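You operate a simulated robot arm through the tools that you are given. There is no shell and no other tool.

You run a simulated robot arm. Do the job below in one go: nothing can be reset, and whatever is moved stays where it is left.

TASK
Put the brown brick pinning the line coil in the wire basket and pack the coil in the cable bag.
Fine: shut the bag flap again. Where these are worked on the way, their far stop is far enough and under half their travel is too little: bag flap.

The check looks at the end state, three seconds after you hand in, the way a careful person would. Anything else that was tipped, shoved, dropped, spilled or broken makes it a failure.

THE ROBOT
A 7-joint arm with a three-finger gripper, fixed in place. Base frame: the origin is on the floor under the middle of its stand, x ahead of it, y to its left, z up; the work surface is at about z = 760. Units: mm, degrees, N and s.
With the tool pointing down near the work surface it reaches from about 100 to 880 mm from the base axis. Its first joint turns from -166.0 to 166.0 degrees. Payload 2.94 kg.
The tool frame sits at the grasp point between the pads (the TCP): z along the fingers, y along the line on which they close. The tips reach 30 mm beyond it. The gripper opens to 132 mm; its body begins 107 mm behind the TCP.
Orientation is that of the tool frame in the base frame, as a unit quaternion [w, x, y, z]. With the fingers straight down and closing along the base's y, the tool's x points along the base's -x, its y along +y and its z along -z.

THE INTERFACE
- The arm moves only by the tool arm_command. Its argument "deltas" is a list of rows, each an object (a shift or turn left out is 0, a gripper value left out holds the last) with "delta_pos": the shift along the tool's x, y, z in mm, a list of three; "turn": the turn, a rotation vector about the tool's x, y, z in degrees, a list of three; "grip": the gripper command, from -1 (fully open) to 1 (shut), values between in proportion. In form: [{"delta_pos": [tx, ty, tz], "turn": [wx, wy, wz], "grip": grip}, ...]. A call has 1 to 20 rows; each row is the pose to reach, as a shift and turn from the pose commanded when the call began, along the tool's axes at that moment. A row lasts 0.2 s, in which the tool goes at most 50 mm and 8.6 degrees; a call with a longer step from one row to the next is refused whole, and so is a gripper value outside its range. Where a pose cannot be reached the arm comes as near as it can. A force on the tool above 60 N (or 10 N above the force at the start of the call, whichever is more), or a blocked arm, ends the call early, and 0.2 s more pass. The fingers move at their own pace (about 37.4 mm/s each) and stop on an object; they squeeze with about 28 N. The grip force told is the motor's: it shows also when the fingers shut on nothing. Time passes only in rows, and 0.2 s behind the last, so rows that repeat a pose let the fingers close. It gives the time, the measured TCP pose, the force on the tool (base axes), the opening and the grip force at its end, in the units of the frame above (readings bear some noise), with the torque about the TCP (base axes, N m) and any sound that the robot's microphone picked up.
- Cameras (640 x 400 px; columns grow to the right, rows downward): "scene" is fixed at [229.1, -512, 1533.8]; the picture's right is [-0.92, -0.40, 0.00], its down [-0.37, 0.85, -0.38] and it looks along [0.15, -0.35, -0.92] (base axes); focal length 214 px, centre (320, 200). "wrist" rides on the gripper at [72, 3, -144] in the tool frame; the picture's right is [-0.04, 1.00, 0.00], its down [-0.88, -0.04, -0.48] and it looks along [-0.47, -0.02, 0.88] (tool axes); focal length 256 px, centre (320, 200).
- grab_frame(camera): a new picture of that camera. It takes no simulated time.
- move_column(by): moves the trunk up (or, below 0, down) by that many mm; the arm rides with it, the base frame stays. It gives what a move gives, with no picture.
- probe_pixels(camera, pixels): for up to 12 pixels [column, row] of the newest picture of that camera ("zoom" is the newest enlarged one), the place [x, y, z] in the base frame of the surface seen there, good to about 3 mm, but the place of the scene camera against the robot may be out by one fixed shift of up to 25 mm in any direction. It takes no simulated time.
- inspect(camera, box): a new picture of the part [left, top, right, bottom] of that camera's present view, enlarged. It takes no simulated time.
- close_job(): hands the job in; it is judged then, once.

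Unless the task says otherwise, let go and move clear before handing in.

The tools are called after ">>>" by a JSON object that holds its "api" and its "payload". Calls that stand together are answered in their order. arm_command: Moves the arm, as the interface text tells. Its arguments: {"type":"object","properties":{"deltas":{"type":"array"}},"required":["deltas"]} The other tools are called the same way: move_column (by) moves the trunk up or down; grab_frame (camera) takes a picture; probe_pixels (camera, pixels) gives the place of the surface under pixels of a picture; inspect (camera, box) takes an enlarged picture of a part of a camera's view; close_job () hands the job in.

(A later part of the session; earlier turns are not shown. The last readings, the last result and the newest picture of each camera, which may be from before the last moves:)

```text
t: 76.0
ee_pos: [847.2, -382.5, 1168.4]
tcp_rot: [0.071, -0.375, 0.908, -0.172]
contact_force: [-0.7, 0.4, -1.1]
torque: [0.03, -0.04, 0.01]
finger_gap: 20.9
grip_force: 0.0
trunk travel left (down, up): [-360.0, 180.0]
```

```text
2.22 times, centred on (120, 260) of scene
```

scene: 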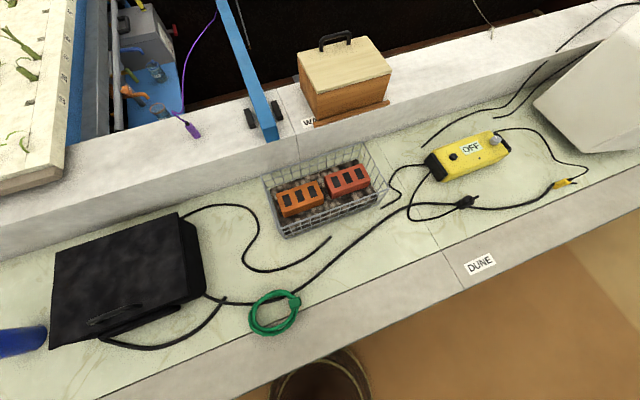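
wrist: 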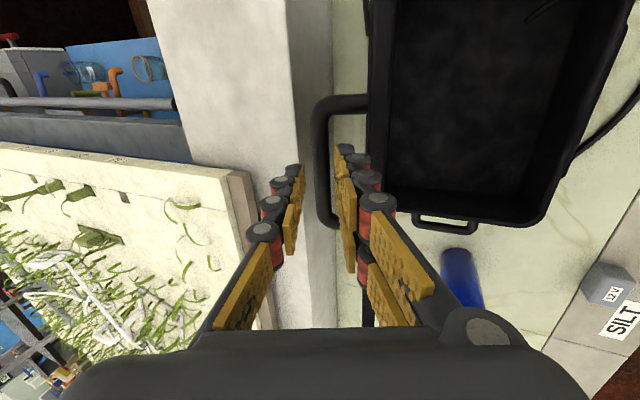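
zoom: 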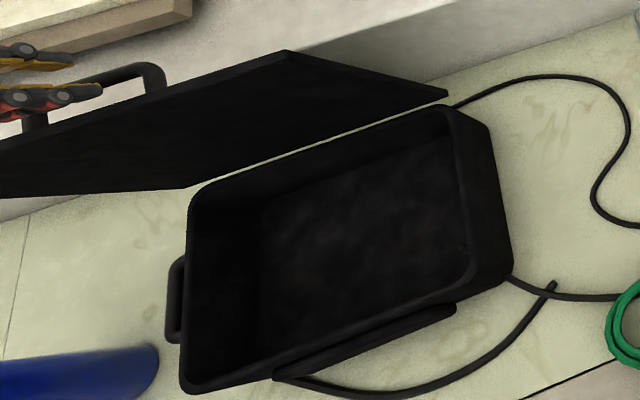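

The fingers are out of the handle and the flap hasn't moved. I'll raise the trunk 120 mm for generous clearance before backing off.

>>> {"api": "move_column", "payload": {"by": 120}}

>>> {"api": "inspect", "payload": {"camera": "scene", "box": [0, 170, 240, 350]}}

```text
t: 77.5
ee_pos: [847.0, -381.1, 1286.5]
tcp_rot: [0.071, -0.376, 0.908, -0.172]
contact_force: [0.0, -0.3, 0.2]
torque: [0.02, 0.01, 0.01]
finger_gap: 21.2
grip_force: 0.0
trunk travel left (down, up): [-480.0, 60.0]
```

```text
2.22 times, centred on (120, 260) of scene
```

zoom: 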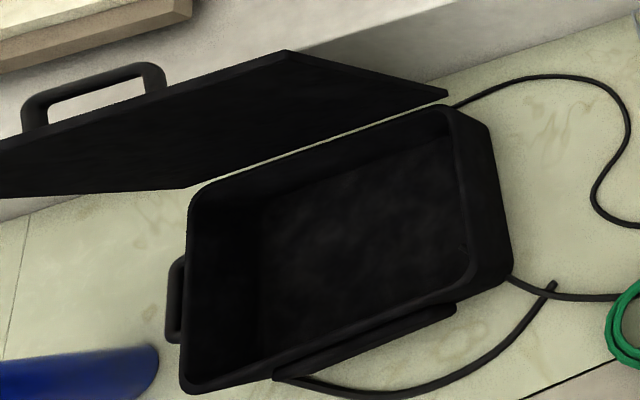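

The flap still stands open. I'll back off toward the robot at this height and straighten the tool, then check the flap again.

>>> {"api": "arm_command", "payload": {"deltas": [{"delta_pos": [0, 9.3, -3.7]}, {"delta_pos": [0, 28, -11]}, {"delta_pos": [0, 56, -22]}, {"delta_pos": [0, 84, -33]}, {"delta_pos": [0, 112, -44]}, {"delta_pos": [0, 140, -55], "turn": [-4, 0, 0]}, {"delta_pos": [0, 168, -66], "turn": [-8, 0, 0]}, {"delta_pos": [0, 186, -73.3], "turn": [-12, 0, 0]}, {"delta_pos": [0, 186, -73.3], "turn": [-16, 0, 0]}, {"delta_pos": [0, 186, -73.3], "turn": [-21.5, 0, 0]}, {"delta_pos": [0, 186, -73.3], "turn": [-21.5, 0, 0]}]}}

>>> {"api": "grab_frame", "payload": {"camera": "scene"}}

>>> {"api": "grab_frame", "payload": {"camera": "wrist"}}

```text
t: 79.9
ee_pos: [703.5, -239.1, 1288.8]
tcp_rot: [0.0, -0.383, 0.924, 0.0]
contact_force: [-1.2, 0.4, 0.0]
torque: [-0.01, -0.02, -0.03]
finger_gap: 21.1
grip_force: 0.0
trunk travel left (down, up): [-480.0, 60.0]
```

```text
taken
```

scene: 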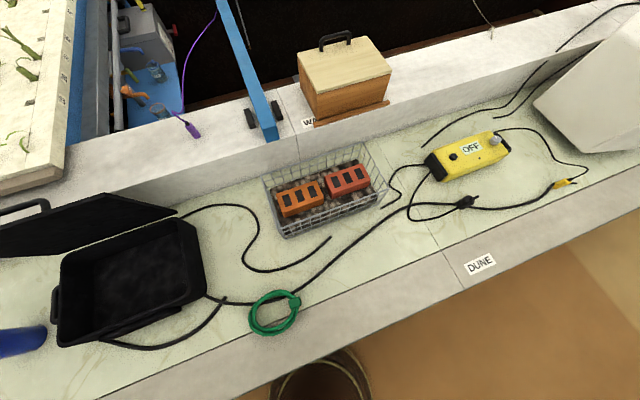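

```text
taken
```

wrist: 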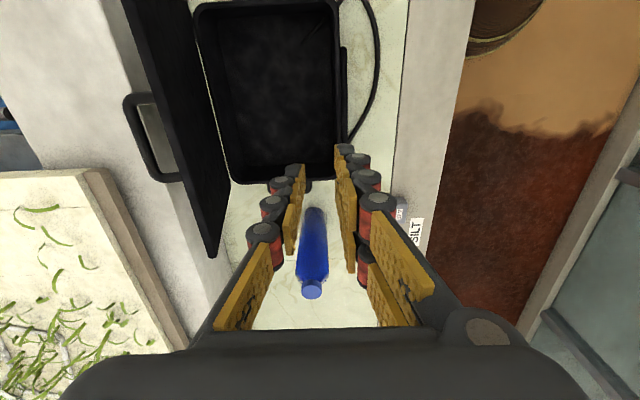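

The flap stays open at 79°. Now I'll probe the bag's inside from the wrist view, and the coil from the scene view.

>>> {"api": "probe_pixels", "payload": {"camera": "wrist", "pixels": [[198, 10], [335, 10], [228, 178], [338, 178], [270, 60], [270, 120], [235, 120], [320, 120], [220, 60], [325, 50], [215, 250], [270, 172]]}}

>>> {"api": "inspect", "payload": {"camera": "scene", "box": [225, 270, 325, 350]}}

>>> {"api": "probe_pixels", "payload": {"camera": "zoom", "pixels": [[195, 250], [300, 115], [345, 107], [260, 318], [370, 280], [320, 200], [420, 165], [450, 150], [395, 180], [215, 240], [385, 250], [330, 295]]}}

```text
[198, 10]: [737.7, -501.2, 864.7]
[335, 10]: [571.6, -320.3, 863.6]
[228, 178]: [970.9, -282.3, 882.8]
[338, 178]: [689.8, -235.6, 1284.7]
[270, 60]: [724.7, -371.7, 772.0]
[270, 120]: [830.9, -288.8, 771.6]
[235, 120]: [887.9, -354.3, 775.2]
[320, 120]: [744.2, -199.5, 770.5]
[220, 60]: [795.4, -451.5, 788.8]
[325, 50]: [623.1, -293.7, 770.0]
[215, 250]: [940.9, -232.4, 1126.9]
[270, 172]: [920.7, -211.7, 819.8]
```

```text
5.00 times, centred on (275, 310) of scene
```

zoom: 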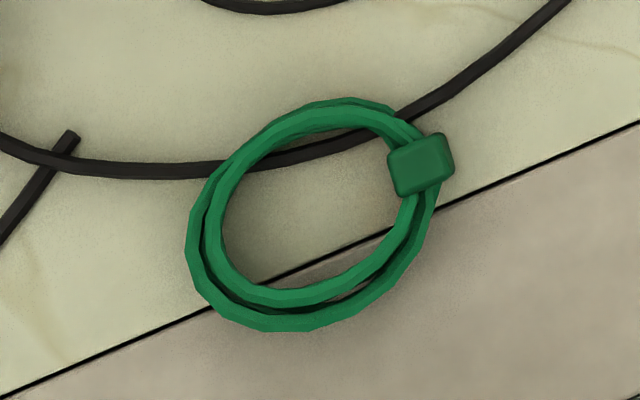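

```text
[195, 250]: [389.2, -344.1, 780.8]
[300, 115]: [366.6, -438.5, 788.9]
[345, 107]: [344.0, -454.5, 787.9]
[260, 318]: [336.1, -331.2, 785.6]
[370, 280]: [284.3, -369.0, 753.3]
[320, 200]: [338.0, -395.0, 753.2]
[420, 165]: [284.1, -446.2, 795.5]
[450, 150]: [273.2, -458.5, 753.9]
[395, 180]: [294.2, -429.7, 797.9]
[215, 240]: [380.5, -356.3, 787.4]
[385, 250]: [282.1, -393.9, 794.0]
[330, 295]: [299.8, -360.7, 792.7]
```

The bag interior spans about u 185–490, v 645–870, with its floor at z≈772. The coil ring centres near u=-30, v=500 and lies loose over the cable. I'll move above the coil.

>>> {"api": "arm_command", "payload": {"deltas": [{"delta_pos": [15, 7, 2], "grip": 0}, {"delta_pos": [45, 21, 8], "grip": -0.5}, {"delta_pos": [85, 40, 18], "grip": -1}, {"delta_pos": [125, 58, 28], "grip": -1}, {"delta_pos": [165, 77, 38], "grip": -1}, {"delta_pos": [205, 96, 48], "grip": -1}, {"delta_pos": [245, 114, 58], "grip": -1}, {"delta_pos": [285, 133, 68], "grip": -1}, {"delta_pos": [320, 149, 78], "grip": -1}, {"delta_pos": [345, 161, 85], "grip": -1}, {"delta_pos": [358, 167, 89], "grip": -1}, {"delta_pos": [358, 167, 89], "grip": -1}]}}

>>> {"api": "move_column", "payload": {"by": -150}}

>>> {"api": "grab_frame", "payload": {"camera": "wrist"}}

>>> {"api": "grab_frame", "payload": {"camera": "scene"}}

```text
t: 82.5
ee_pos: [332.0, -377.5, 1199.6]
tcp_rot: [0.0, -0.382, 0.924, -0.001]
contact_force: [-0.6, 0.4, -1.2]
torque: [0.02, 0.0, 0.0]
finger_gap: 132.2
grip_force: 0.1
trunk travel left (down, up): [-480.0, 60.0]
```

```text
t: 84.2
ee_pos: [332.2, -376.0, 1050.2]
tcp_rot: [0.0, -0.383, 0.924, 0.0]
contact_force: [0.7, -0.8, 0.5]
torque: [-0.02, 0.04, 0.03]
finger_gap: 132.0
grip_force: 0.1
trunk travel left (down, up): [-330.0, 210.0]
```

```text
taken
```

wrist: 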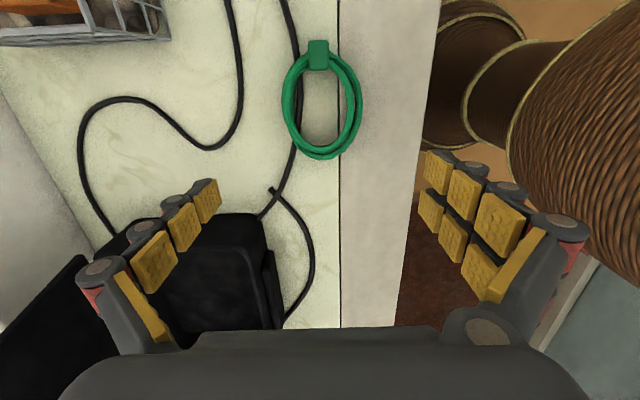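

```text
taken
```

scene: 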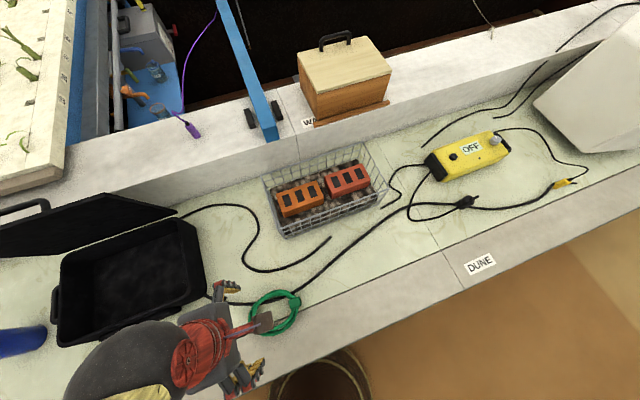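

The flap still stands open, and the coil shows as a ring at wrist (322,100) with its green clip at (318,52). I'll zoom in to measure it.

>>> {"api": "inspect", "payload": {"camera": "wrist", "box": [260, 30, 388, 170]}}

```text
2.86 times, centred on (324, 100) of wrist
```

zoom: 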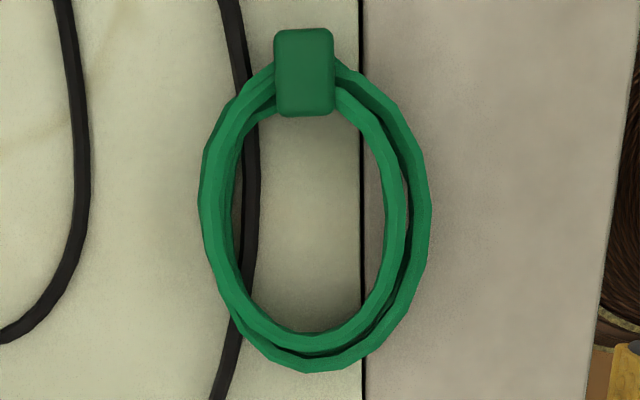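

>>> {"api": "probe_pixels", "payload": {"camera": "zoom", "pixels": [[207, 200], [222, 200], [400, 200], [420, 200], [310, 365], [310, 345], [304, 70], [304, 45], [285, 100], [380, 120], [375, 330], [240, 310]]}}

```text
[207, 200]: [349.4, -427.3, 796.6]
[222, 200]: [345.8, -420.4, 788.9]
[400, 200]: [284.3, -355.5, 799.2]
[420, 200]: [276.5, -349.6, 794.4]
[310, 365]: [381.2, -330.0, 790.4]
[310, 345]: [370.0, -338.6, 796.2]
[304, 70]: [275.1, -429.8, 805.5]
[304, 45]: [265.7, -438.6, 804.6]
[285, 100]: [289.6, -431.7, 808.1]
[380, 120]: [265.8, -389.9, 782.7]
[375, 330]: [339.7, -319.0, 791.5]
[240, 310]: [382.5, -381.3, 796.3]
```

The coil is about 114 mm across in v, from 440 to 551, and about 143 mm along u with the clip. I can grip it across v from outside with about 9 mm to spare on each side. I'll align to u≈-42, v≈496, stop just above it and check.

>>> {"api": "arm_command", "payload": {"deltas": [{"delta_pos": [5, 2, 20], "grip": -1}, {"delta_pos": [11, 4.8, 55], "grip": -1}, {"delta_pos": [11, 4.8, 95], "grip": -1}, {"delta_pos": [11, 4.8, 135], "grip": -1}, {"delta_pos": [11, 4.8, 170], "grip": -1}, {"delta_pos": [11, 4.8, 195], "grip": -1}, {"delta_pos": [11, 4.8, 208], "grip": -1}, {"delta_pos": [11, 4.8, 212], "grip": -1}, {"delta_pos": [11, 4.8, 212], "grip": -1}]}}

>>> {"api": "grab_frame", "payload": {"camera": "wrist"}}

>>> {"api": "inspect", "payload": {"camera": "scene", "box": [205, 260, 345, 360]}}

```text
t: 86.2
ee_pos: [321.9, -381.7, 837.5]
tcp_rot: [0.0, -0.382, 0.924, -0.001]
contact_force: [-0.4, -0.9, -0.3]
torque: [0.01, 0.01, -0.01]
finger_gap: 132.1
grip_force: 0.1
trunk travel left (down, up): [-330.0, 210.0]
```

```text
taken
```

wrist: 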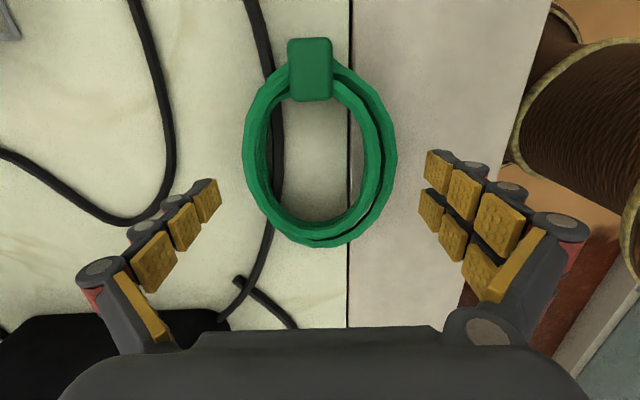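

```text
4.00 times, centred on (275, 310) of scene
```

zoom: 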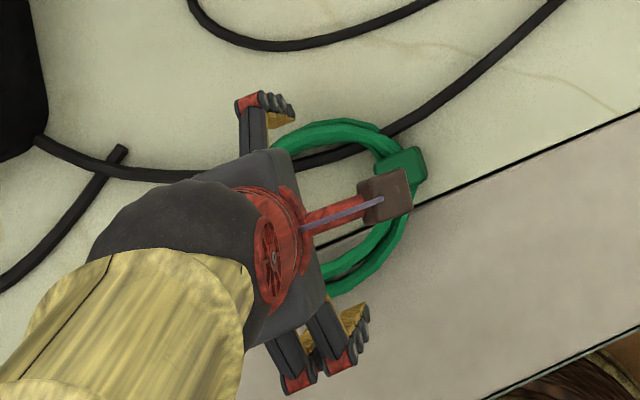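

The ring is nearly centred between the open fingers. I'll nudge 2.5 mm sideways and go down to TCP z≈796, with the tips about 6 mm above the bench.

>>> {"api": "arm_command", "payload": {"deltas": [{"delta_pos": [2, 1.5, 6], "grip": -1}, {"delta_pos": [3, 2.5, 16], "grip": -1}, {"delta_pos": [3, 2.5, 26], "grip": -1}, {"delta_pos": [3, 2.5, 34], "grip": -1}, {"delta_pos": [3, 2.5, 39], "grip": -1}, {"delta_pos": [3, 2.5, 41], "grip": -1}, {"delta_pos": [3, 2.5, 41], "grip": -1}]}}

>>> {"api": "grab_frame", "payload": {"camera": "wrist"}}

```text
t: 87.8
ee_pos: [321.7, -386.8, 801.0]
tcp_rot: [0.002, -0.383, 0.924, -0.008]
contact_force: [20.7, -13.9, 47.5]
torque: [-2.1, -2.26, -0.12]
finger_gap: 133.2
grip_force: 24.9
trunk travel left (down, up): [-330.0, 210.0]
```

```text
taken
```

wrist: 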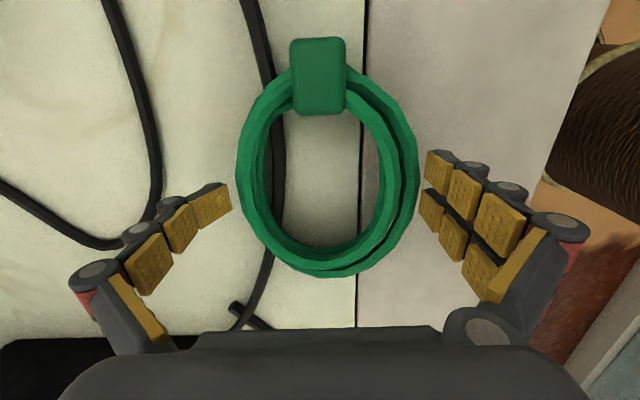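

The descent stopped on contact at TCP z=801: 47 N up and a push toward +v, mostly on the left single finger, which has bent outward at (215,200). I'll zoom in to see what it touches before backing up.

>>> {"api": "inspect", "payload": {"camera": "wrist", "box": [150, 120, 300, 260]}}

>>> {"api": "inspect", "payload": {"camera": "scene", "box": [225, 260, 335, 350]}}

```text
2.86 times, centred on (225, 190) of wrist
```

zoom: 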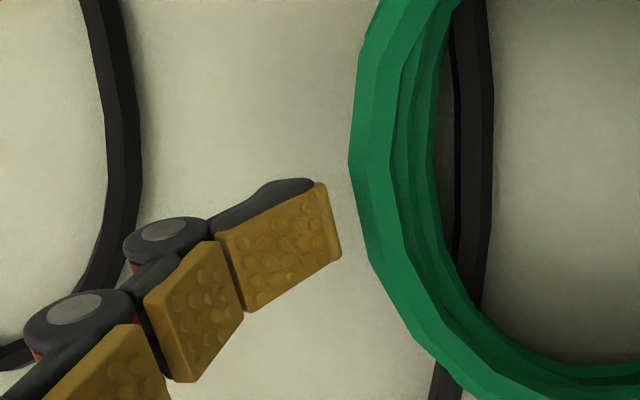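

```text
4.44 times, centred on (280, 305) of scene
```

zoom: 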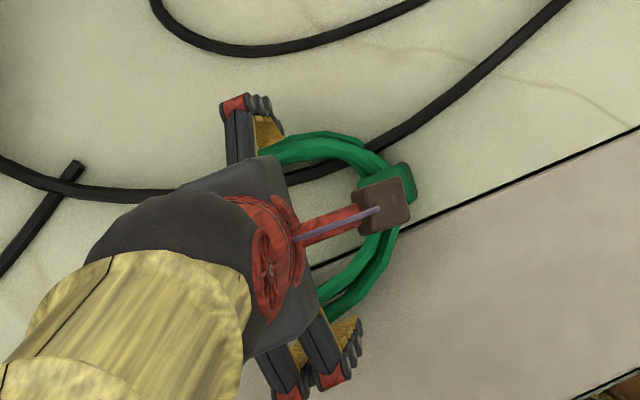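

The pad has turned outward, but it isn't clear from the picture what it rests on. I'll probe the fingertip, the bench beside it, and the coil's present position.

>>> {"api": "grab_frame", "payload": {"camera": "wrist"}}

>>> {"api": "probe_pixels", "payload": {"camera": "wrist", "pixels": [[240, 180], [415, 180], [325, 272], [318, 60], [228, 205], [222, 215], [215, 240], [232, 170], [430, 165], [425, 210], [400, 190], [250, 180]]}}

```text
taken
```

wrist: 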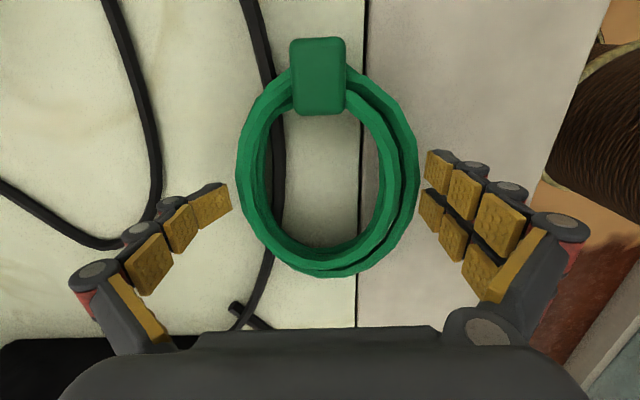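

```text
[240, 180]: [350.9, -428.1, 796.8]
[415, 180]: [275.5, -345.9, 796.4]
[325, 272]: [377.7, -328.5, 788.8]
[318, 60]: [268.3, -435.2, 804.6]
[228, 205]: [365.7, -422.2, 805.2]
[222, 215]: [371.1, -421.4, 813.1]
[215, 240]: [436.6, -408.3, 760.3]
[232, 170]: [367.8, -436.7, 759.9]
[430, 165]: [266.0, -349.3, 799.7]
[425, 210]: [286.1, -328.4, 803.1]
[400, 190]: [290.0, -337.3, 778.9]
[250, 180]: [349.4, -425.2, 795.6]
```

The coil hasn't moved: it still spans v 439–551. The left distal pad reads z≈805, so that finger seems bent up near the coil's edge. I'll probe more points along both fingers.

>>> {"api": "probe_pixels", "payload": {"camera": "wrist", "pixels": [[225, 188], [215, 186], [210, 195], [215, 210], [200, 205], [180, 225], [150, 260], [440, 160], [435, 175], [432, 205], [460, 190], [465, 160]]}}

>>> {"api": "inspect", "payload": {"camera": "wrist", "box": [390, 120, 540, 260]}}

```text
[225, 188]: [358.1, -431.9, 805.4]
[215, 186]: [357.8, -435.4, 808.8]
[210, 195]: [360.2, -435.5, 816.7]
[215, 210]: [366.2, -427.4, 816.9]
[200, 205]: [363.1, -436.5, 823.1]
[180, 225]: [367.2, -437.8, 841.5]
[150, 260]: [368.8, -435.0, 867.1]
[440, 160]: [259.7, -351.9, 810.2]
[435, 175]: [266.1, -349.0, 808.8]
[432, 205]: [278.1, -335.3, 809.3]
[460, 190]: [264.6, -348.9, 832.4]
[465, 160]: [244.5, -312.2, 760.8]
```

```text
2.86 times, centred on (465, 190) of wrist
```

zoom: 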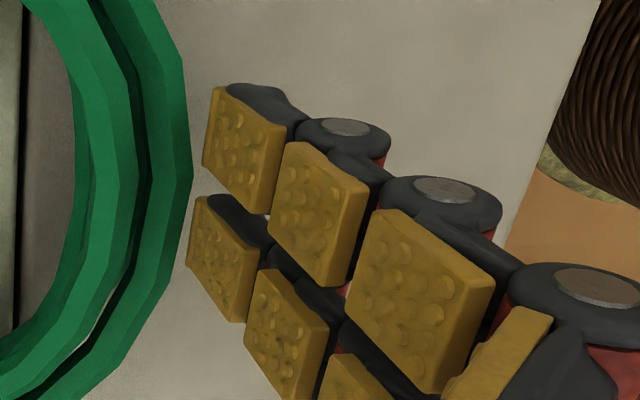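

Probing shows that with the gripper fully open the tips sit only about 4 mm below TCP level. The outside grip leaves too little room, and the single finger caught the coil's shoulder. I'll back straight up and pinch the near-side band of the ring instead.

>>> {"api": "arm_command", "payload": {"deltas": [{"delta_pos": [0, 0, -3], "grip": -1}, {"delta_pos": [0, 0, -8], "grip": -1}, {"delta_pos": [0, 0, -20], "grip": -1}, {"delta_pos": [0, 0, -40], "grip": -1}, {"delta_pos": [0, 0, -55], "grip": -1}, {"delta_pos": [0, 0, -60], "grip": -1}]}}

>>> {"api": "grab_frame", "payload": {"camera": "wrist"}}

>>> {"api": "grab_frame", "payload": {"camera": "scene"}}

```text
t: 89.2
ee_pos: [318.3, -380.1, 856.7]
tcp_rot: [0.0, -0.382, 0.924, 0.001]
contact_force: [1.6, -0.4, -0.2]
torque: [0.03, -0.02, -0.01]
finger_gap: 131.9
grip_force: 0.1
trunk travel left (down, up): [-330.0, 210.0]
```

```text
taken
```

wrist: 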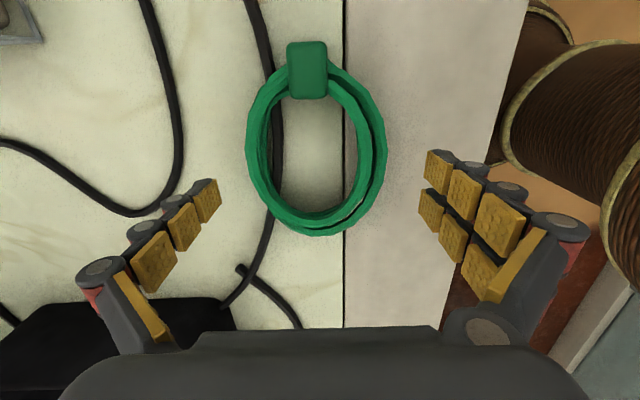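

```text
taken
```

scene: 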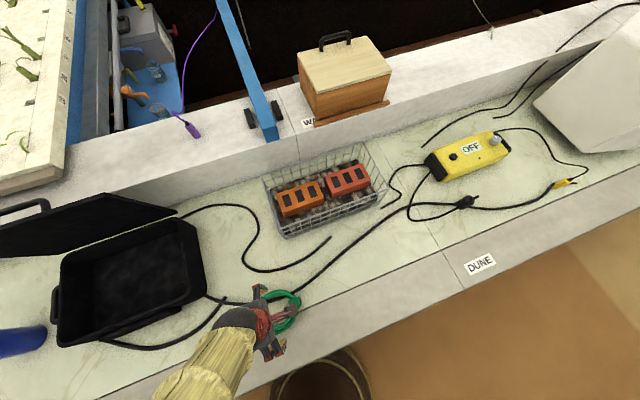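

The coil hasn't moved and the ring is centred under the tool. I'll zoom in to measure the bands on both sides so I can pick the best one to pinch.

>>> {"api": "inspect", "payload": {"camera": "wrist", "box": [236, 30, 396, 250]}}

>>> {"api": "probe_pixels", "payload": {"camera": "zoom", "pixels": [[175, 200], [200, 200], [225, 200], [250, 200], [300, 200], [370, 200], [395, 200], [420, 200], [440, 200], [405, 240], [380, 250], [430, 160]]}}

```text
1.82 times, centred on (316, 140) of wrist
```

zoom: 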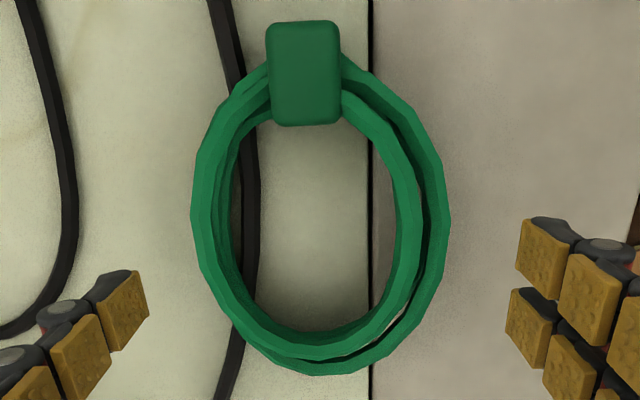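

```text
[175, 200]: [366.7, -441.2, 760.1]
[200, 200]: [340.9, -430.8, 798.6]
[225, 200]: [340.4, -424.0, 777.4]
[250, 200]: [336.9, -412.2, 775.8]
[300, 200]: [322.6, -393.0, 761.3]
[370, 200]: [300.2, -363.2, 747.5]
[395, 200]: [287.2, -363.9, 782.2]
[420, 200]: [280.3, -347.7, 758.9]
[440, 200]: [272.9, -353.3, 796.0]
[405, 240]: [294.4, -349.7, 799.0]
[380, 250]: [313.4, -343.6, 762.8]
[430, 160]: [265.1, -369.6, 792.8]
```

The near-side band, to the right in the view, spans v≈437–463 with tops at z≈797 and no cable beside it. The left band has the black cable just inside. I'll set a 62 mm opening and straddle the right band at v≈450.

>>> {"api": "arm_command", "payload": {"deltas": [{"delta_pos": [0, 15, 0], "grip": 0.06}, {"delta_pos": [0, 35, 0], "grip": 0.06}, {"delta_pos": [0, 44, 0], "grip": 0.06}, {"delta_pos": [0, 44, 0], "grip": 0.06}, {"delta_pos": [0, 44, 0], "grip": 0.06}, {"delta_pos": [0, 44, 0], "grip": 0.06}]}}

>>> {"api": "grab_frame", "payload": {"camera": "wrist"}}

```text
t: 90.7
ee_pos: [288.3, -348.2, 856.2]
tcp_rot: [0.0, -0.383, 0.924, 0.001]
contact_force: [0.5, 0.3, 0.4]
torque: [-0.01, 0.02, -0.01]
finger_gap: 61.9
grip_force: 0.0
trunk travel left (down, up): [-330.0, 210.0]
```

```text
taken
```

wrist: 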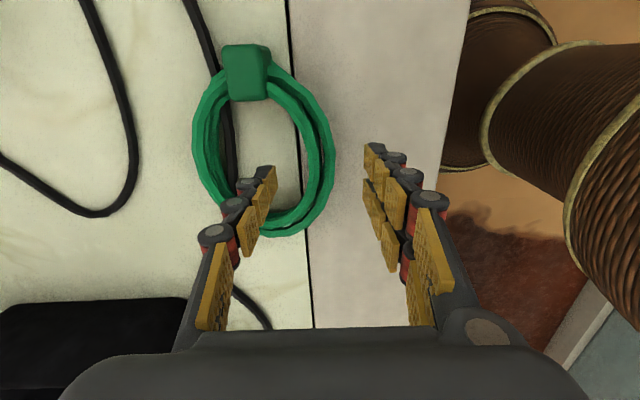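

The band lies midway between the open fingers at about column 318. I'll descend to TCP z≈797 in small steps.

>>> {"api": "arm_command", "payload": {"deltas": [{"delta_pos": [0, 0, 10], "grip": 0.06}, {"delta_pos": [0, 0, 22], "grip": 0.06}, {"delta_pos": [0, 0, 34], "grip": 0.06}, {"delta_pos": [0, 0, 44], "grip": 0.06}, {"delta_pos": [0, 0, 51], "grip": 0.06}, {"delta_pos": [0, 0, 56], "grip": 0.06}, {"delta_pos": [0, 0, 59], "grip": 0.06}, {"delta_pos": [0, 0, 59], "grip": 0.06}]}}

>>> {"api": "grab_frame", "payload": {"camera": "wrist"}}

>>> {"api": "inspect", "payload": {"camera": "scene", "box": [225, 260, 335, 350]}}

```text
t: 92.5
ee_pos: [287.0, -349.4, 797.7]
tcp_rot: [0.0, -0.382, 0.924, -0.001]
contact_force: [-0.5, 0.2, -0.3]
torque: [-0.01, 0.0, 0.01]
finger_gap: 62.0
grip_force: 0.1
trunk travel left (down, up): [-330.0, 210.0]
```

```text
taken
```

wrist: 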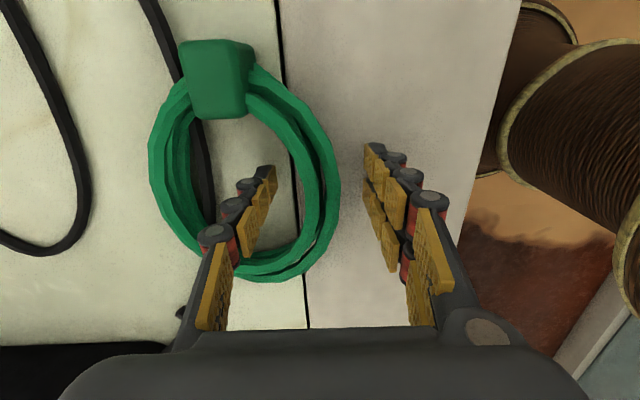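

```text
4.44 times, centred on (280, 305) of scene
```

zoom: 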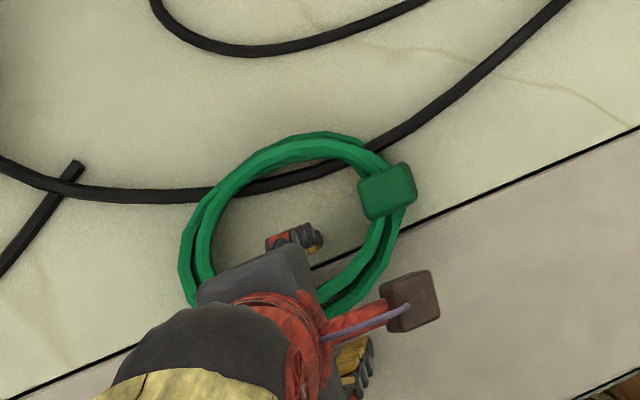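

The single finger is inside the ring and the pair is outside, with no contact yet. I'll close on the band.

>>> {"api": "arm_command", "payload": {"deltas": [{"grip": 0.3}, {"grip": 0.5}, {"grip": 0.7}, {"grip": 1}, {"grip": 1}, {"grip": 1}, {"grip": 1}, {"grip": 1}, {"grip": 1}]}}

>>> {"api": "grab_frame", "payload": {"camera": "wrist"}}

```text
t: 94.5
ee_pos: [287.5, -350.2, 797.2]
tcp_rot: [-0.001, -0.383, 0.924, 0.0]
contact_force: [-0.8, 0.0, 0.0]
torque: [0.03, -0.01, 0.0]
finger_gap: 23.6
grip_force: 28.0
trunk travel left (down, up): [-330.0, 210.0]
```

```text
taken
```

wrist: 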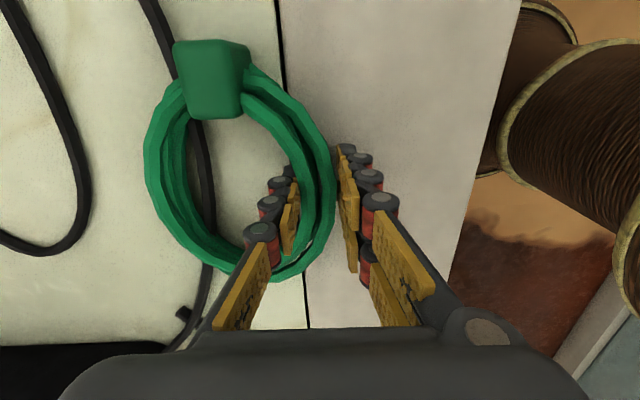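

The band is held at a 23.6 mm gap with 28 N. I'll lift slowly by about 30 mm and check how the coil hangs.

>>> {"api": "arm_command", "payload": {"deltas": [{"delta_pos": [0, 0, -1], "grip": 1}, {"delta_pos": [0, 0, -2.5], "grip": 1}, {"delta_pos": [0, 0, -4.5], "grip": 1}, {"delta_pos": [0, 0, -7], "grip": 1}, {"delta_pos": [0, 0, -10], "grip": 1}, {"delta_pos": [0, 0, -14], "grip": 1}, {"delta_pos": [0, 0, -18], "grip": 1}, {"delta_pos": [0, 0, -22], "grip": 1}, {"delta_pos": [0, 0, -26], "grip": 1}, {"delta_pos": [0, 0, -29], "grip": 1}, {"delta_pos": [0, 0, -30], "grip": 1}]}}

>>> {"api": "grab_frame", "payload": {"camera": "wrist"}}

>>> {"api": "inspect", "payload": {"camera": "scene", "box": [225, 260, 335, 350]}}

```text
t: 96.8
ee_pos: [286.2, -349.9, 826.7]
tcp_rot: [0.0, -0.383, 0.924, 0.0]
contact_force: [-0.4, -0.6, -2.4]
torque: [0.11, 0.09, -0.01]
finger_gap: 23.6
grip_force: 27.7
trunk travel left (down, up): [-330.0, 210.0]
```

```text
taken
```

wrist: 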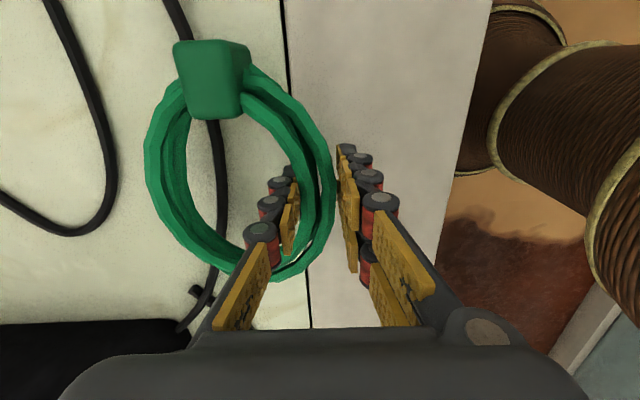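

```text
4.44 times, centred on (280, 305) of scene
```

zoom: 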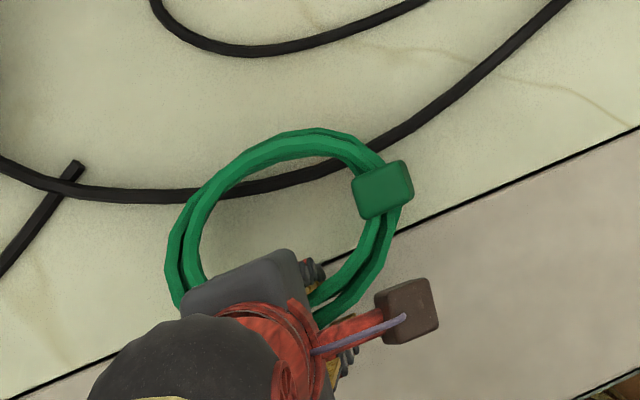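

The coil hangs level and firm at about 2 N, and the black cable stays on the bench. I'll raise it to about z=960, well above the bag rim.

>>> {"api": "arm_command", "payload": {"deltas": [{"delta_pos": [0, 0, -2], "grip": 1}, {"delta_pos": [0, 0, -6], "grip": 1}, {"delta_pos": [0, 0, -13], "grip": 1}, {"delta_pos": [0, 0, -23], "grip": 1}, {"delta_pos": [0, 0, -36], "grip": 1}, {"delta_pos": [0, 0, -51], "grip": 1}, {"delta_pos": [0, 0, -66], "grip": 1}, {"delta_pos": [0, 0, -81], "grip": 1}, {"delta_pos": [0, 0, -95], "grip": 1}, {"delta_pos": [0, 0, -107], "grip": 1}, {"delta_pos": [0, 0, -117], "grip": 1}, {"delta_pos": [0, 0, -125], "grip": 1}, {"delta_pos": [0, 0, -131], "grip": 1}, {"delta_pos": [0, 0, -134], "grip": 1}]}}

>>> {"api": "grab_frame", "payload": {"camera": "wrist"}}

>>> {"api": "grab_frame", "payload": {"camera": "scene"}}

```text
t: 99.8
ee_pos: [286.5, -350.8, 961.8]
tcp_rot: [0.0, -0.383, 0.924, 0.001]
contact_force: [-0.3, 0.4, -1.7]
torque: [0.09, 0.09, 0.02]
finger_gap: 23.5
grip_force: 28.7
trunk travel left (down, up): [-330.0, 210.0]
```

```text
taken
```

wrist: 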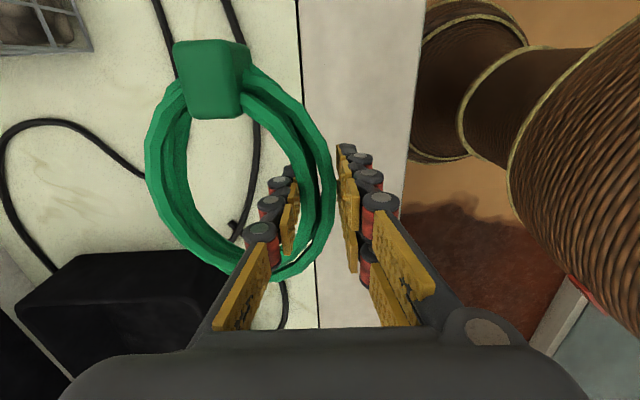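

```text
taken
```

scene: 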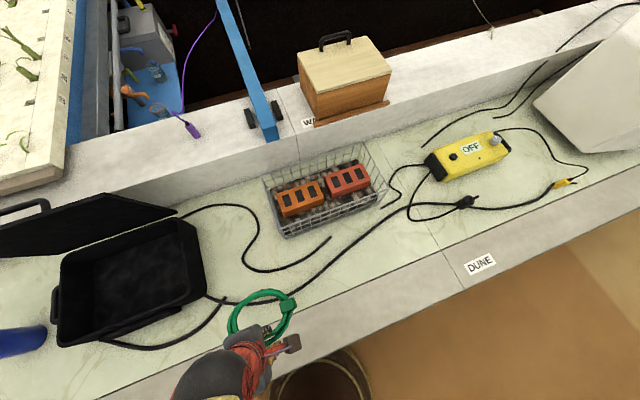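

The coil is up and secure, and the flap is still open. I'll carry it across to above the bag's middle on a smooth path.

>>> {"api": "arm_command", "payload": {"deltas": [{"delta_pos": [-3.7, -2.6, 0], "grip": 1}, {"delta_pos": [-11, -7.8, 0], "grip": 1}, {"delta_pos": [-22, -15.7, 0], "grip": 1}, {"delta_pos": [-37, -26, 0], "grip": 1}, {"delta_pos": [-55.6, -39, 0], "grip": 1}, {"delta_pos": [-76, -53.5, 0], "grip": 1}, {"delta_pos": [-98, -69, 0], "grip": 1}, {"delta_pos": [-122, -86, 0], "grip": 1}, {"delta_pos": [-148, -104, 0], "grip": 1}, {"delta_pos": [-174, -122.7, 0], "grip": 1}, {"delta_pos": [-200, -141, 0], "grip": 1}, {"delta_pos": [-226, -159, 0], "grip": 1}, {"delta_pos": [-252, -177.5, 0], "grip": 1}, {"delta_pos": [-276, -194.5, 0], "grip": 1}, {"delta_pos": [-298, -210, 0], "grip": 1}, {"delta_pos": [-318.6, -224.5, 0], "grip": 1}, {"delta_pos": [-337, -237.5, 0], "grip": 1}, {"delta_pos": [-352, -248, 0], "grip": 1}, {"delta_pos": [-363, -256, 0], "grip": 1}, {"delta_pos": [-370.5, -261, 0], "grip": 1}]}}

>>> {"api": "grab_frame", "payload": {"camera": "wrist"}}

>>> {"api": "grab_frame", "payload": {"camera": "scene"}}

```text
t: 104.0
ee_pos: [732.7, -273.5, 960.1]
tcp_rot: [-0.001, -0.383, 0.924, 0.001]
contact_force: [-0.4, 0.2, -2.6]
torque: [0.08, 0.09, 0.0]
finger_gap: 23.7
grip_force: 27.7
trunk travel left (down, up): [-330.0, 210.0]
```

```text
taken
```

wrist: 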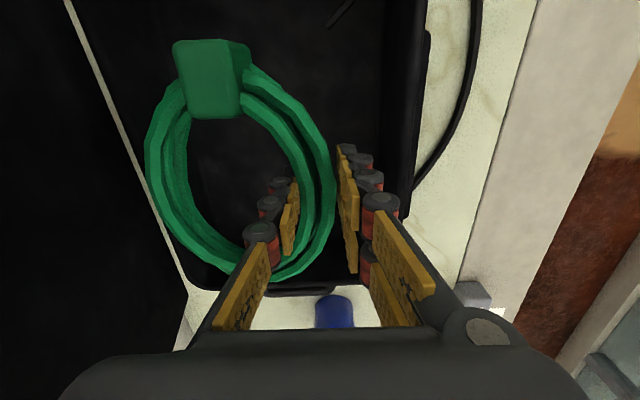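

```text
taken
```

scene: 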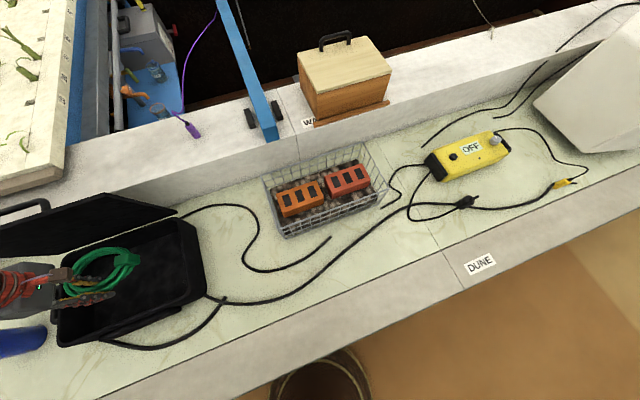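

The coil is above the bag opening in both views. I'll probe its far edge and the bag rims to confirm it clears on every side before lowering.

>>> {"api": "probe_pixels", "payload": {"camera": "wrist", "pixels": [[148, 180], [330, 200], [270, 270], [212, 60], [120, 120], [110, 150], [405, 150], [400, 60], [230, 160], [230, 210], [180, 285], [300, 60]]}}

>>> {"api": "inspect", "payload": {"camera": "scene", "box": [0, 180, 220, 350]}}

```text
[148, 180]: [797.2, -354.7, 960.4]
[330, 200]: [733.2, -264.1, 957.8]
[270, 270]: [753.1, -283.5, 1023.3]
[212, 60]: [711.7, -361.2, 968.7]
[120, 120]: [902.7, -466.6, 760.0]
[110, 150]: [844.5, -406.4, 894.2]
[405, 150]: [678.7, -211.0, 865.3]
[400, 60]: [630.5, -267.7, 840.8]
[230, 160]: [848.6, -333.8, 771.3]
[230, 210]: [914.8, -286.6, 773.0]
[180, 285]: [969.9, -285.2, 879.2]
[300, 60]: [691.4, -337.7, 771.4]
```

```text
2.35 times, centred on (110, 265) of scene
```

zoom: 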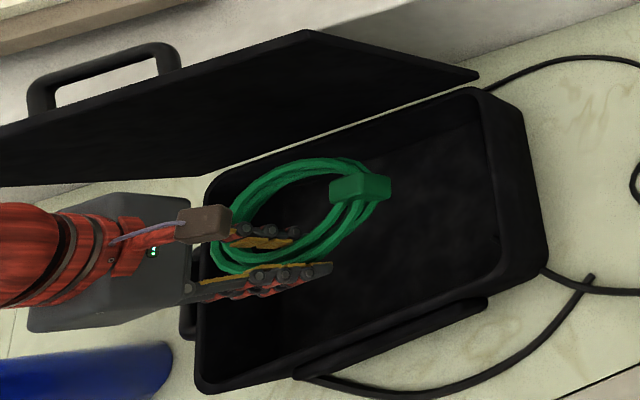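

All sides clear: the coil spans v 705–815 and u 245–370, inside walls at v 645–870. I'll lower it to just above the bag floor.

>>> {"api": "arm_command", "payload": {"deltas": [{"delta_pos": [0, 0, 3], "grip": 1}, {"delta_pos": [0, 0, 9], "grip": 1}, {"delta_pos": [0, 0, 18], "grip": 1}, {"delta_pos": [0, 0, 30], "grip": 1}, {"delta_pos": [0, 0, 44], "grip": 1}, {"delta_pos": [0, 0, 58], "grip": 1}, {"delta_pos": [0, 0, 72], "grip": 1}, {"delta_pos": [0, 0, 86], "grip": 1}, {"delta_pos": [0, 0, 99], "grip": 1}, {"delta_pos": [0, 0, 111], "grip": 1}, {"delta_pos": [0, 0, 121], "grip": 1}, {"delta_pos": [0, 0, 129], "grip": 1}, {"delta_pos": [0, 0, 135], "grip": 1}, {"delta_pos": [0, 0, 139], "grip": 1}, {"delta_pos": [0, 0, 142], "grip": 1}, {"delta_pos": [0, 0, 144], "grip": 1}]}}

>>> {"api": "grab_frame", "payload": {"camera": "wrist"}}

>>> {"api": "inspect", "payload": {"camera": "scene", "box": [0, 180, 220, 350]}}

```text
t: 107.5
ee_pos: [733.8, -272.9, 816.3]
tcp_rot: [0.001, -0.383, 0.924, 0.0]
contact_force: [0.1, -0.8, -2.6]
torque: [0.12, 0.07, 0.02]
finger_gap: 23.7
grip_force: 27.9
trunk travel left (down, up): [-330.0, 210.0]
```

```text
taken
```

wrist: 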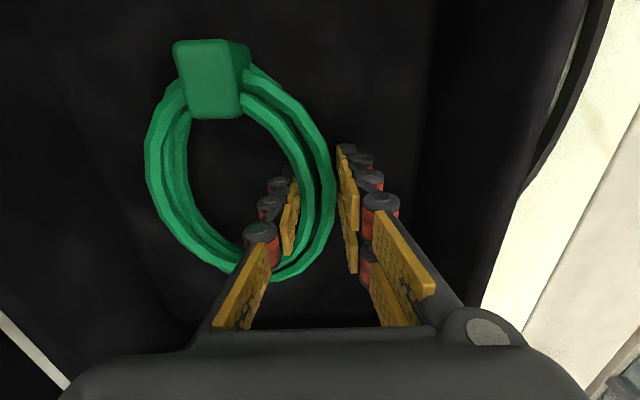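

```text
2.35 times, centred on (110, 265) of scene
```

zoom: 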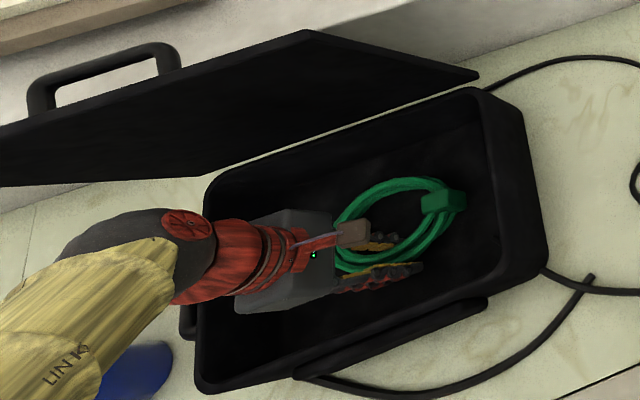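

The coil is inside the bag, a few millimetres above its floor. I'll ease it down until it rests.

>>> {"api": "arm_command", "payload": {"deltas": [{"delta_pos": [0, 0, 1.5], "grip": 1}, {"delta_pos": [0, 0, 3], "grip": 1}, {"delta_pos": [0, 0, 4.5], "grip": 1}, {"delta_pos": [0, 0, 6], "grip": 1}, {"delta_pos": [0, 0, 7], "grip": 1}, {"delta_pos": [0, 0, 7], "grip": 1}]}}

```text
t: 108.8
ee_pos: [733.3, -271.9, 810.8]
tcp_rot: [0.0, -0.382, 0.924, 0.0]
contact_force: [-1.5, 2.1, 0.7]
torque: [-0.16, -0.06, -0.07]
finger_gap: 23.3
grip_force: 28.4
trunk travel left (down, up): [-330.0, 210.0]
```

The bag floor has taken the coil's weight. I'll open the fingers moderately to let go, keeping clear of the bag wall and the ring's far side.

>>> {"api": "arm_command", "payload": {"deltas": [{"delta_pos": [0, 0, 0], "grip": 0.6}, {"delta_pos": [0, 0, 0], "grip": 0.45}, {"delta_pos": [0, 0, 0], "grip": 0.3}, {"delta_pos": [0, 0, 0], "grip": 0.2}, {"delta_pos": [0, 0, 0], "grip": 0.2}, {"delta_pos": [0, 0, 0], "grip": 0.2}]}}

>>> {"api": "grab_frame", "payload": {"camera": "wrist"}}

```text
t: 110.2
ee_pos: [733.5, -272.5, 810.1]
tcp_rot: [0.0, -0.382, 0.924, 0.0]
contact_force: [-0.7, -0.4, 0.1]
torque: [0.03, -0.01, 0.03]
finger_gap: 52.8
grip_force: 0.0
trunk travel left (down, up): [-330.0, 210.0]
```

```text
taken
```

wrist: 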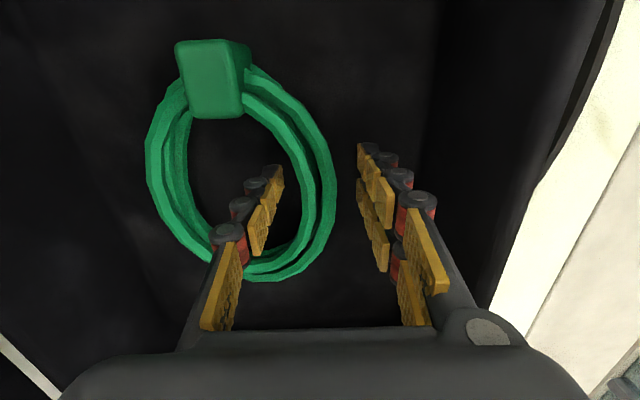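

The coil is released and the fingers stand clear of the band on both sides. I'll rise straight up out of the bag.

>>> {"api": "arm_command", "payload": {"deltas": [{"delta_pos": [0, 0, -3]}, {"delta_pos": [0, 0, -9]}, {"delta_pos": [0, 0, -18]}, {"delta_pos": [0, 0, -32]}, {"delta_pos": [0, 0, -50]}, {"delta_pos": [0, 0, -72]}, {"delta_pos": [0, 0, -98]}, {"delta_pos": [0, 0, -126]}, {"delta_pos": [0, 0, -154]}, {"delta_pos": [0, 0, -182]}, {"delta_pos": [0, 0, -210]}, {"delta_pos": [0, 0, -235]}, {"delta_pos": [0, 0, -250]}, {"delta_pos": [0, 0, -255]}]}}

>>> {"api": "grab_frame", "payload": {"camera": "wrist"}}

>>> {"api": "grab_frame", "payload": {"camera": "scene"}}

```text
t: 113.2
ee_pos: [733.3, -271.5, 1065.9]
tcp_rot: [0.001, -0.383, 0.924, 0.0]
contact_force: [-0.5, 0.0, 0.7]
torque: [0.01, 0.01, -0.02]
finger_gap: 52.8
grip_force: 0.0
trunk travel left (down, up): [-330.0, 210.0]
```

```text
taken
```

wrist: 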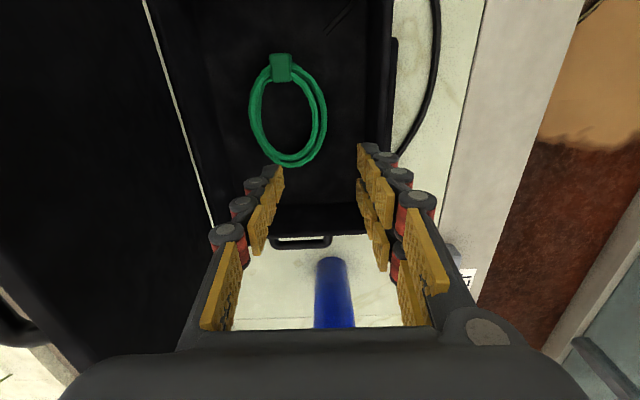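

```text
taken
```

scene: 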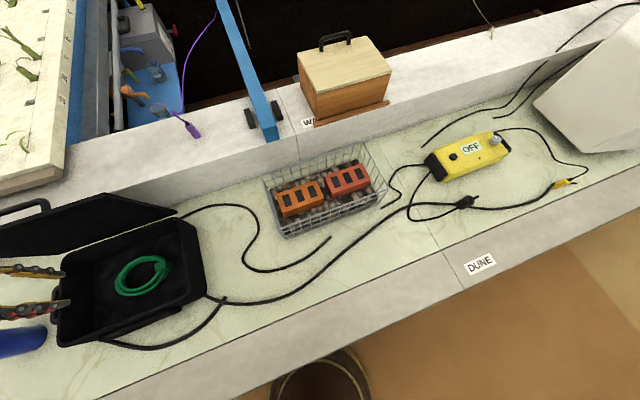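

The coil lies flat in the bag and the flap is still up. To close it I'll retrace my path: raise the trunk, go back above the handle with the same tilt, regrip the bar and reverse the arc.

>>> {"api": "move_column", "payload": {"by": 150}}

>>> {"api": "inspect", "payload": {"camera": "scene", "box": [0, 170, 240, 350]}}

>>> {"api": "probe_pixels", "payload": {"camera": "zoom", "pixels": [[90, 80], [140, 68], [40, 95], [285, 52], [150, 95], [330, 265], [350, 265], [420, 225], [447, 92], [250, 200], [10, 140], [300, 290]]}}

```text
t: 115.0
ee_pos: [733.3, -271.3, 1214.8]
tcp_rot: [-0.001, -0.382, 0.924, 0.001]
contact_force: [0.1, 0.2, 0.3]
torque: [0.0, 0.01, 0.01]
finger_gap: 52.7
grip_force: 0.0
trunk travel left (down, up): [-480.0, 60.0]
```

```text
2.22 times, centred on (120, 260) of scene
```

zoom: 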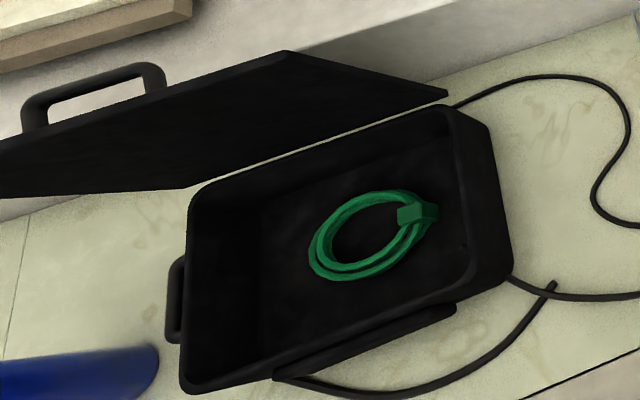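

```text
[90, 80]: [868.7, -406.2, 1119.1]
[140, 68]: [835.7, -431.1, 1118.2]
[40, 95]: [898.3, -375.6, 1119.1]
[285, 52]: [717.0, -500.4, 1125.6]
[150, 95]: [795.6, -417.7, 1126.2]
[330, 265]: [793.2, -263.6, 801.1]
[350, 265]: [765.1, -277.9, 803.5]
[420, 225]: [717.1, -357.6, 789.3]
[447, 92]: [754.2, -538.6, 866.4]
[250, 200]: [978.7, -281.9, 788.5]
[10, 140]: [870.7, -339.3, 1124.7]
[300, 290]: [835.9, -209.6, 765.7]
```

The handle bar is still at v≈884 with its top at z≈1126, so the flap hasn't moved. I'll go up and over to the entry pose above the bar, tilting the tool back to 21.5°.

>>> {"api": "arm_command", "payload": {"deltas": [{"delta_pos": [0, 0, -25], "grip": 0.4}, {"delta_pos": [0, 0, -55], "grip": 0.6}, {"delta_pos": [0, 0, -72], "turn": [2, 0, 0], "grip": 0.68}, {"delta_pos": [0, -15, -72], "turn": [5, 0, 0], "grip": 0.68}, {"delta_pos": [-1, -35, -72], "turn": [8, 0, 0], "grip": 0.68}, {"delta_pos": [-1, -55, -72], "turn": [11, 0, 0], "grip": 0.68}, {"delta_pos": [-2, -75, -72], "turn": [14, 0, 0], "grip": 0.68}, {"delta_pos": [-2, -95, -72], "turn": [17, 0, 0], "grip": 0.68}, {"delta_pos": [-2.8, -115, -72], "turn": [19, 0, 0], "grip": 0.68}, {"delta_pos": [-2.8, -135, -72], "turn": [21.5, 0, 0], "grip": 0.68}, {"delta_pos": [-2.8, -150, -72], "turn": [21.5, 0, 0], "grip": 0.68}, {"delta_pos": [-2.8, -158, -72], "turn": [21.5, 0, 0], "grip": 0.68}, {"delta_pos": [-2.8, -158, -72], "turn": [21.5, 0, 0], "grip": 0.68}]}}

>>> {"api": "grab_frame", "payload": {"camera": "wrist"}}

>>> {"api": "grab_frame", "payload": {"camera": "scene"}}

```text
t: 117.8
ee_pos: [847.1, -382.5, 1287.5]
tcp_rot: [0.072, -0.376, 0.907, -0.172]
contact_force: [-0.2, -0.4, -0.5]
torque: [-0.01, -0.02, 0.04]
finger_gap: 21.0
grip_force: 0.1
trunk travel left (down, up): [-480.0, 60.0]
```

```text
taken
```

wrist: 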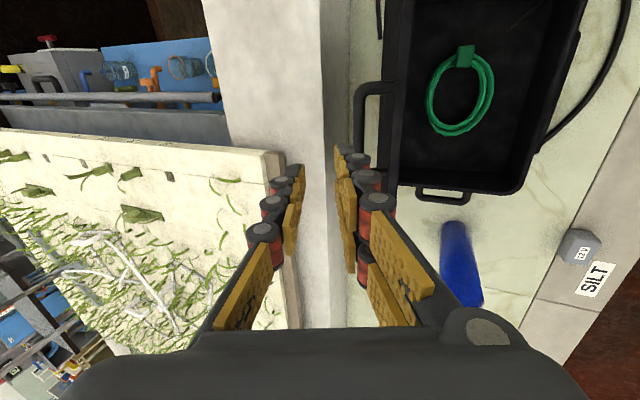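

```text
taken
```

scene: 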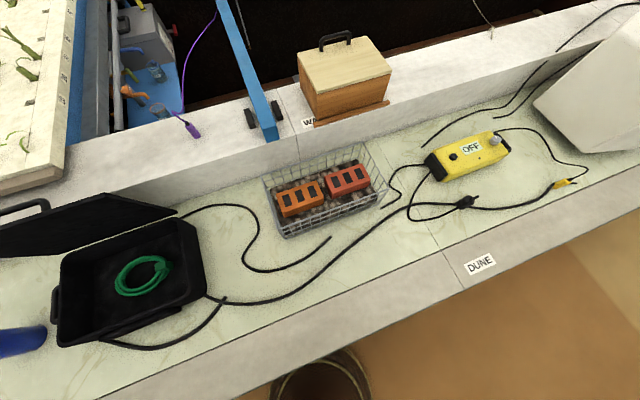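

I'm in the same pose as after the earlier exit, 119 mm higher. I'll lower the trunk back to the entry point just above the bar.

>>> {"api": "move_column", "payload": {"by": -119}}

>>> {"api": "grab_frame", "payload": {"camera": "wrist"}}

>>> {"api": "probe_pixels", "payload": {"camera": "wrist", "pixels": [[325, 130], [325, 160], [325, 190], [345, 102], [376, 100], [385, 60], [375, 150], [330, 210]]}}

```text
t: 119.3
ee_pos: [847.0, -382.3, 1170.0]
tcp_rot: [0.071, -0.376, 0.908, -0.172]
contact_force: [0.1, 0.5, 1.1]
torque: [-0.03, 0.01, 0.0]
finger_gap: 21.3
grip_force: 0.1
trunk travel left (down, up): [-361.0, 179.0]
```

```text
taken
```

wrist: 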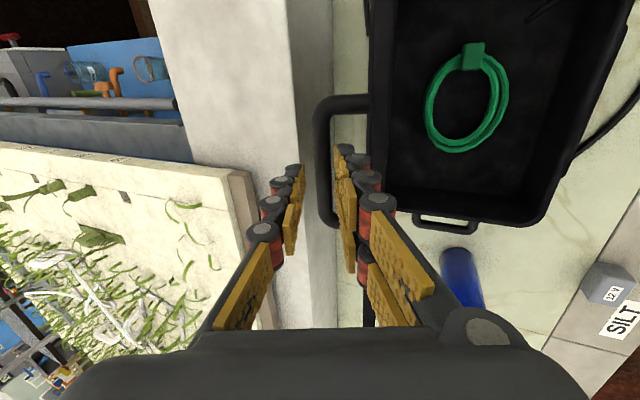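

```text
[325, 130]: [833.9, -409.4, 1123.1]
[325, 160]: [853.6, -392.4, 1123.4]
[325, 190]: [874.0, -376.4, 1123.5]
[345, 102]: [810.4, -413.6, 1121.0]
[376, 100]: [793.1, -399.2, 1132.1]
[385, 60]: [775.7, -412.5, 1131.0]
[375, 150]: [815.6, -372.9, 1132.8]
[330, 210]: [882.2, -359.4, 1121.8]
```

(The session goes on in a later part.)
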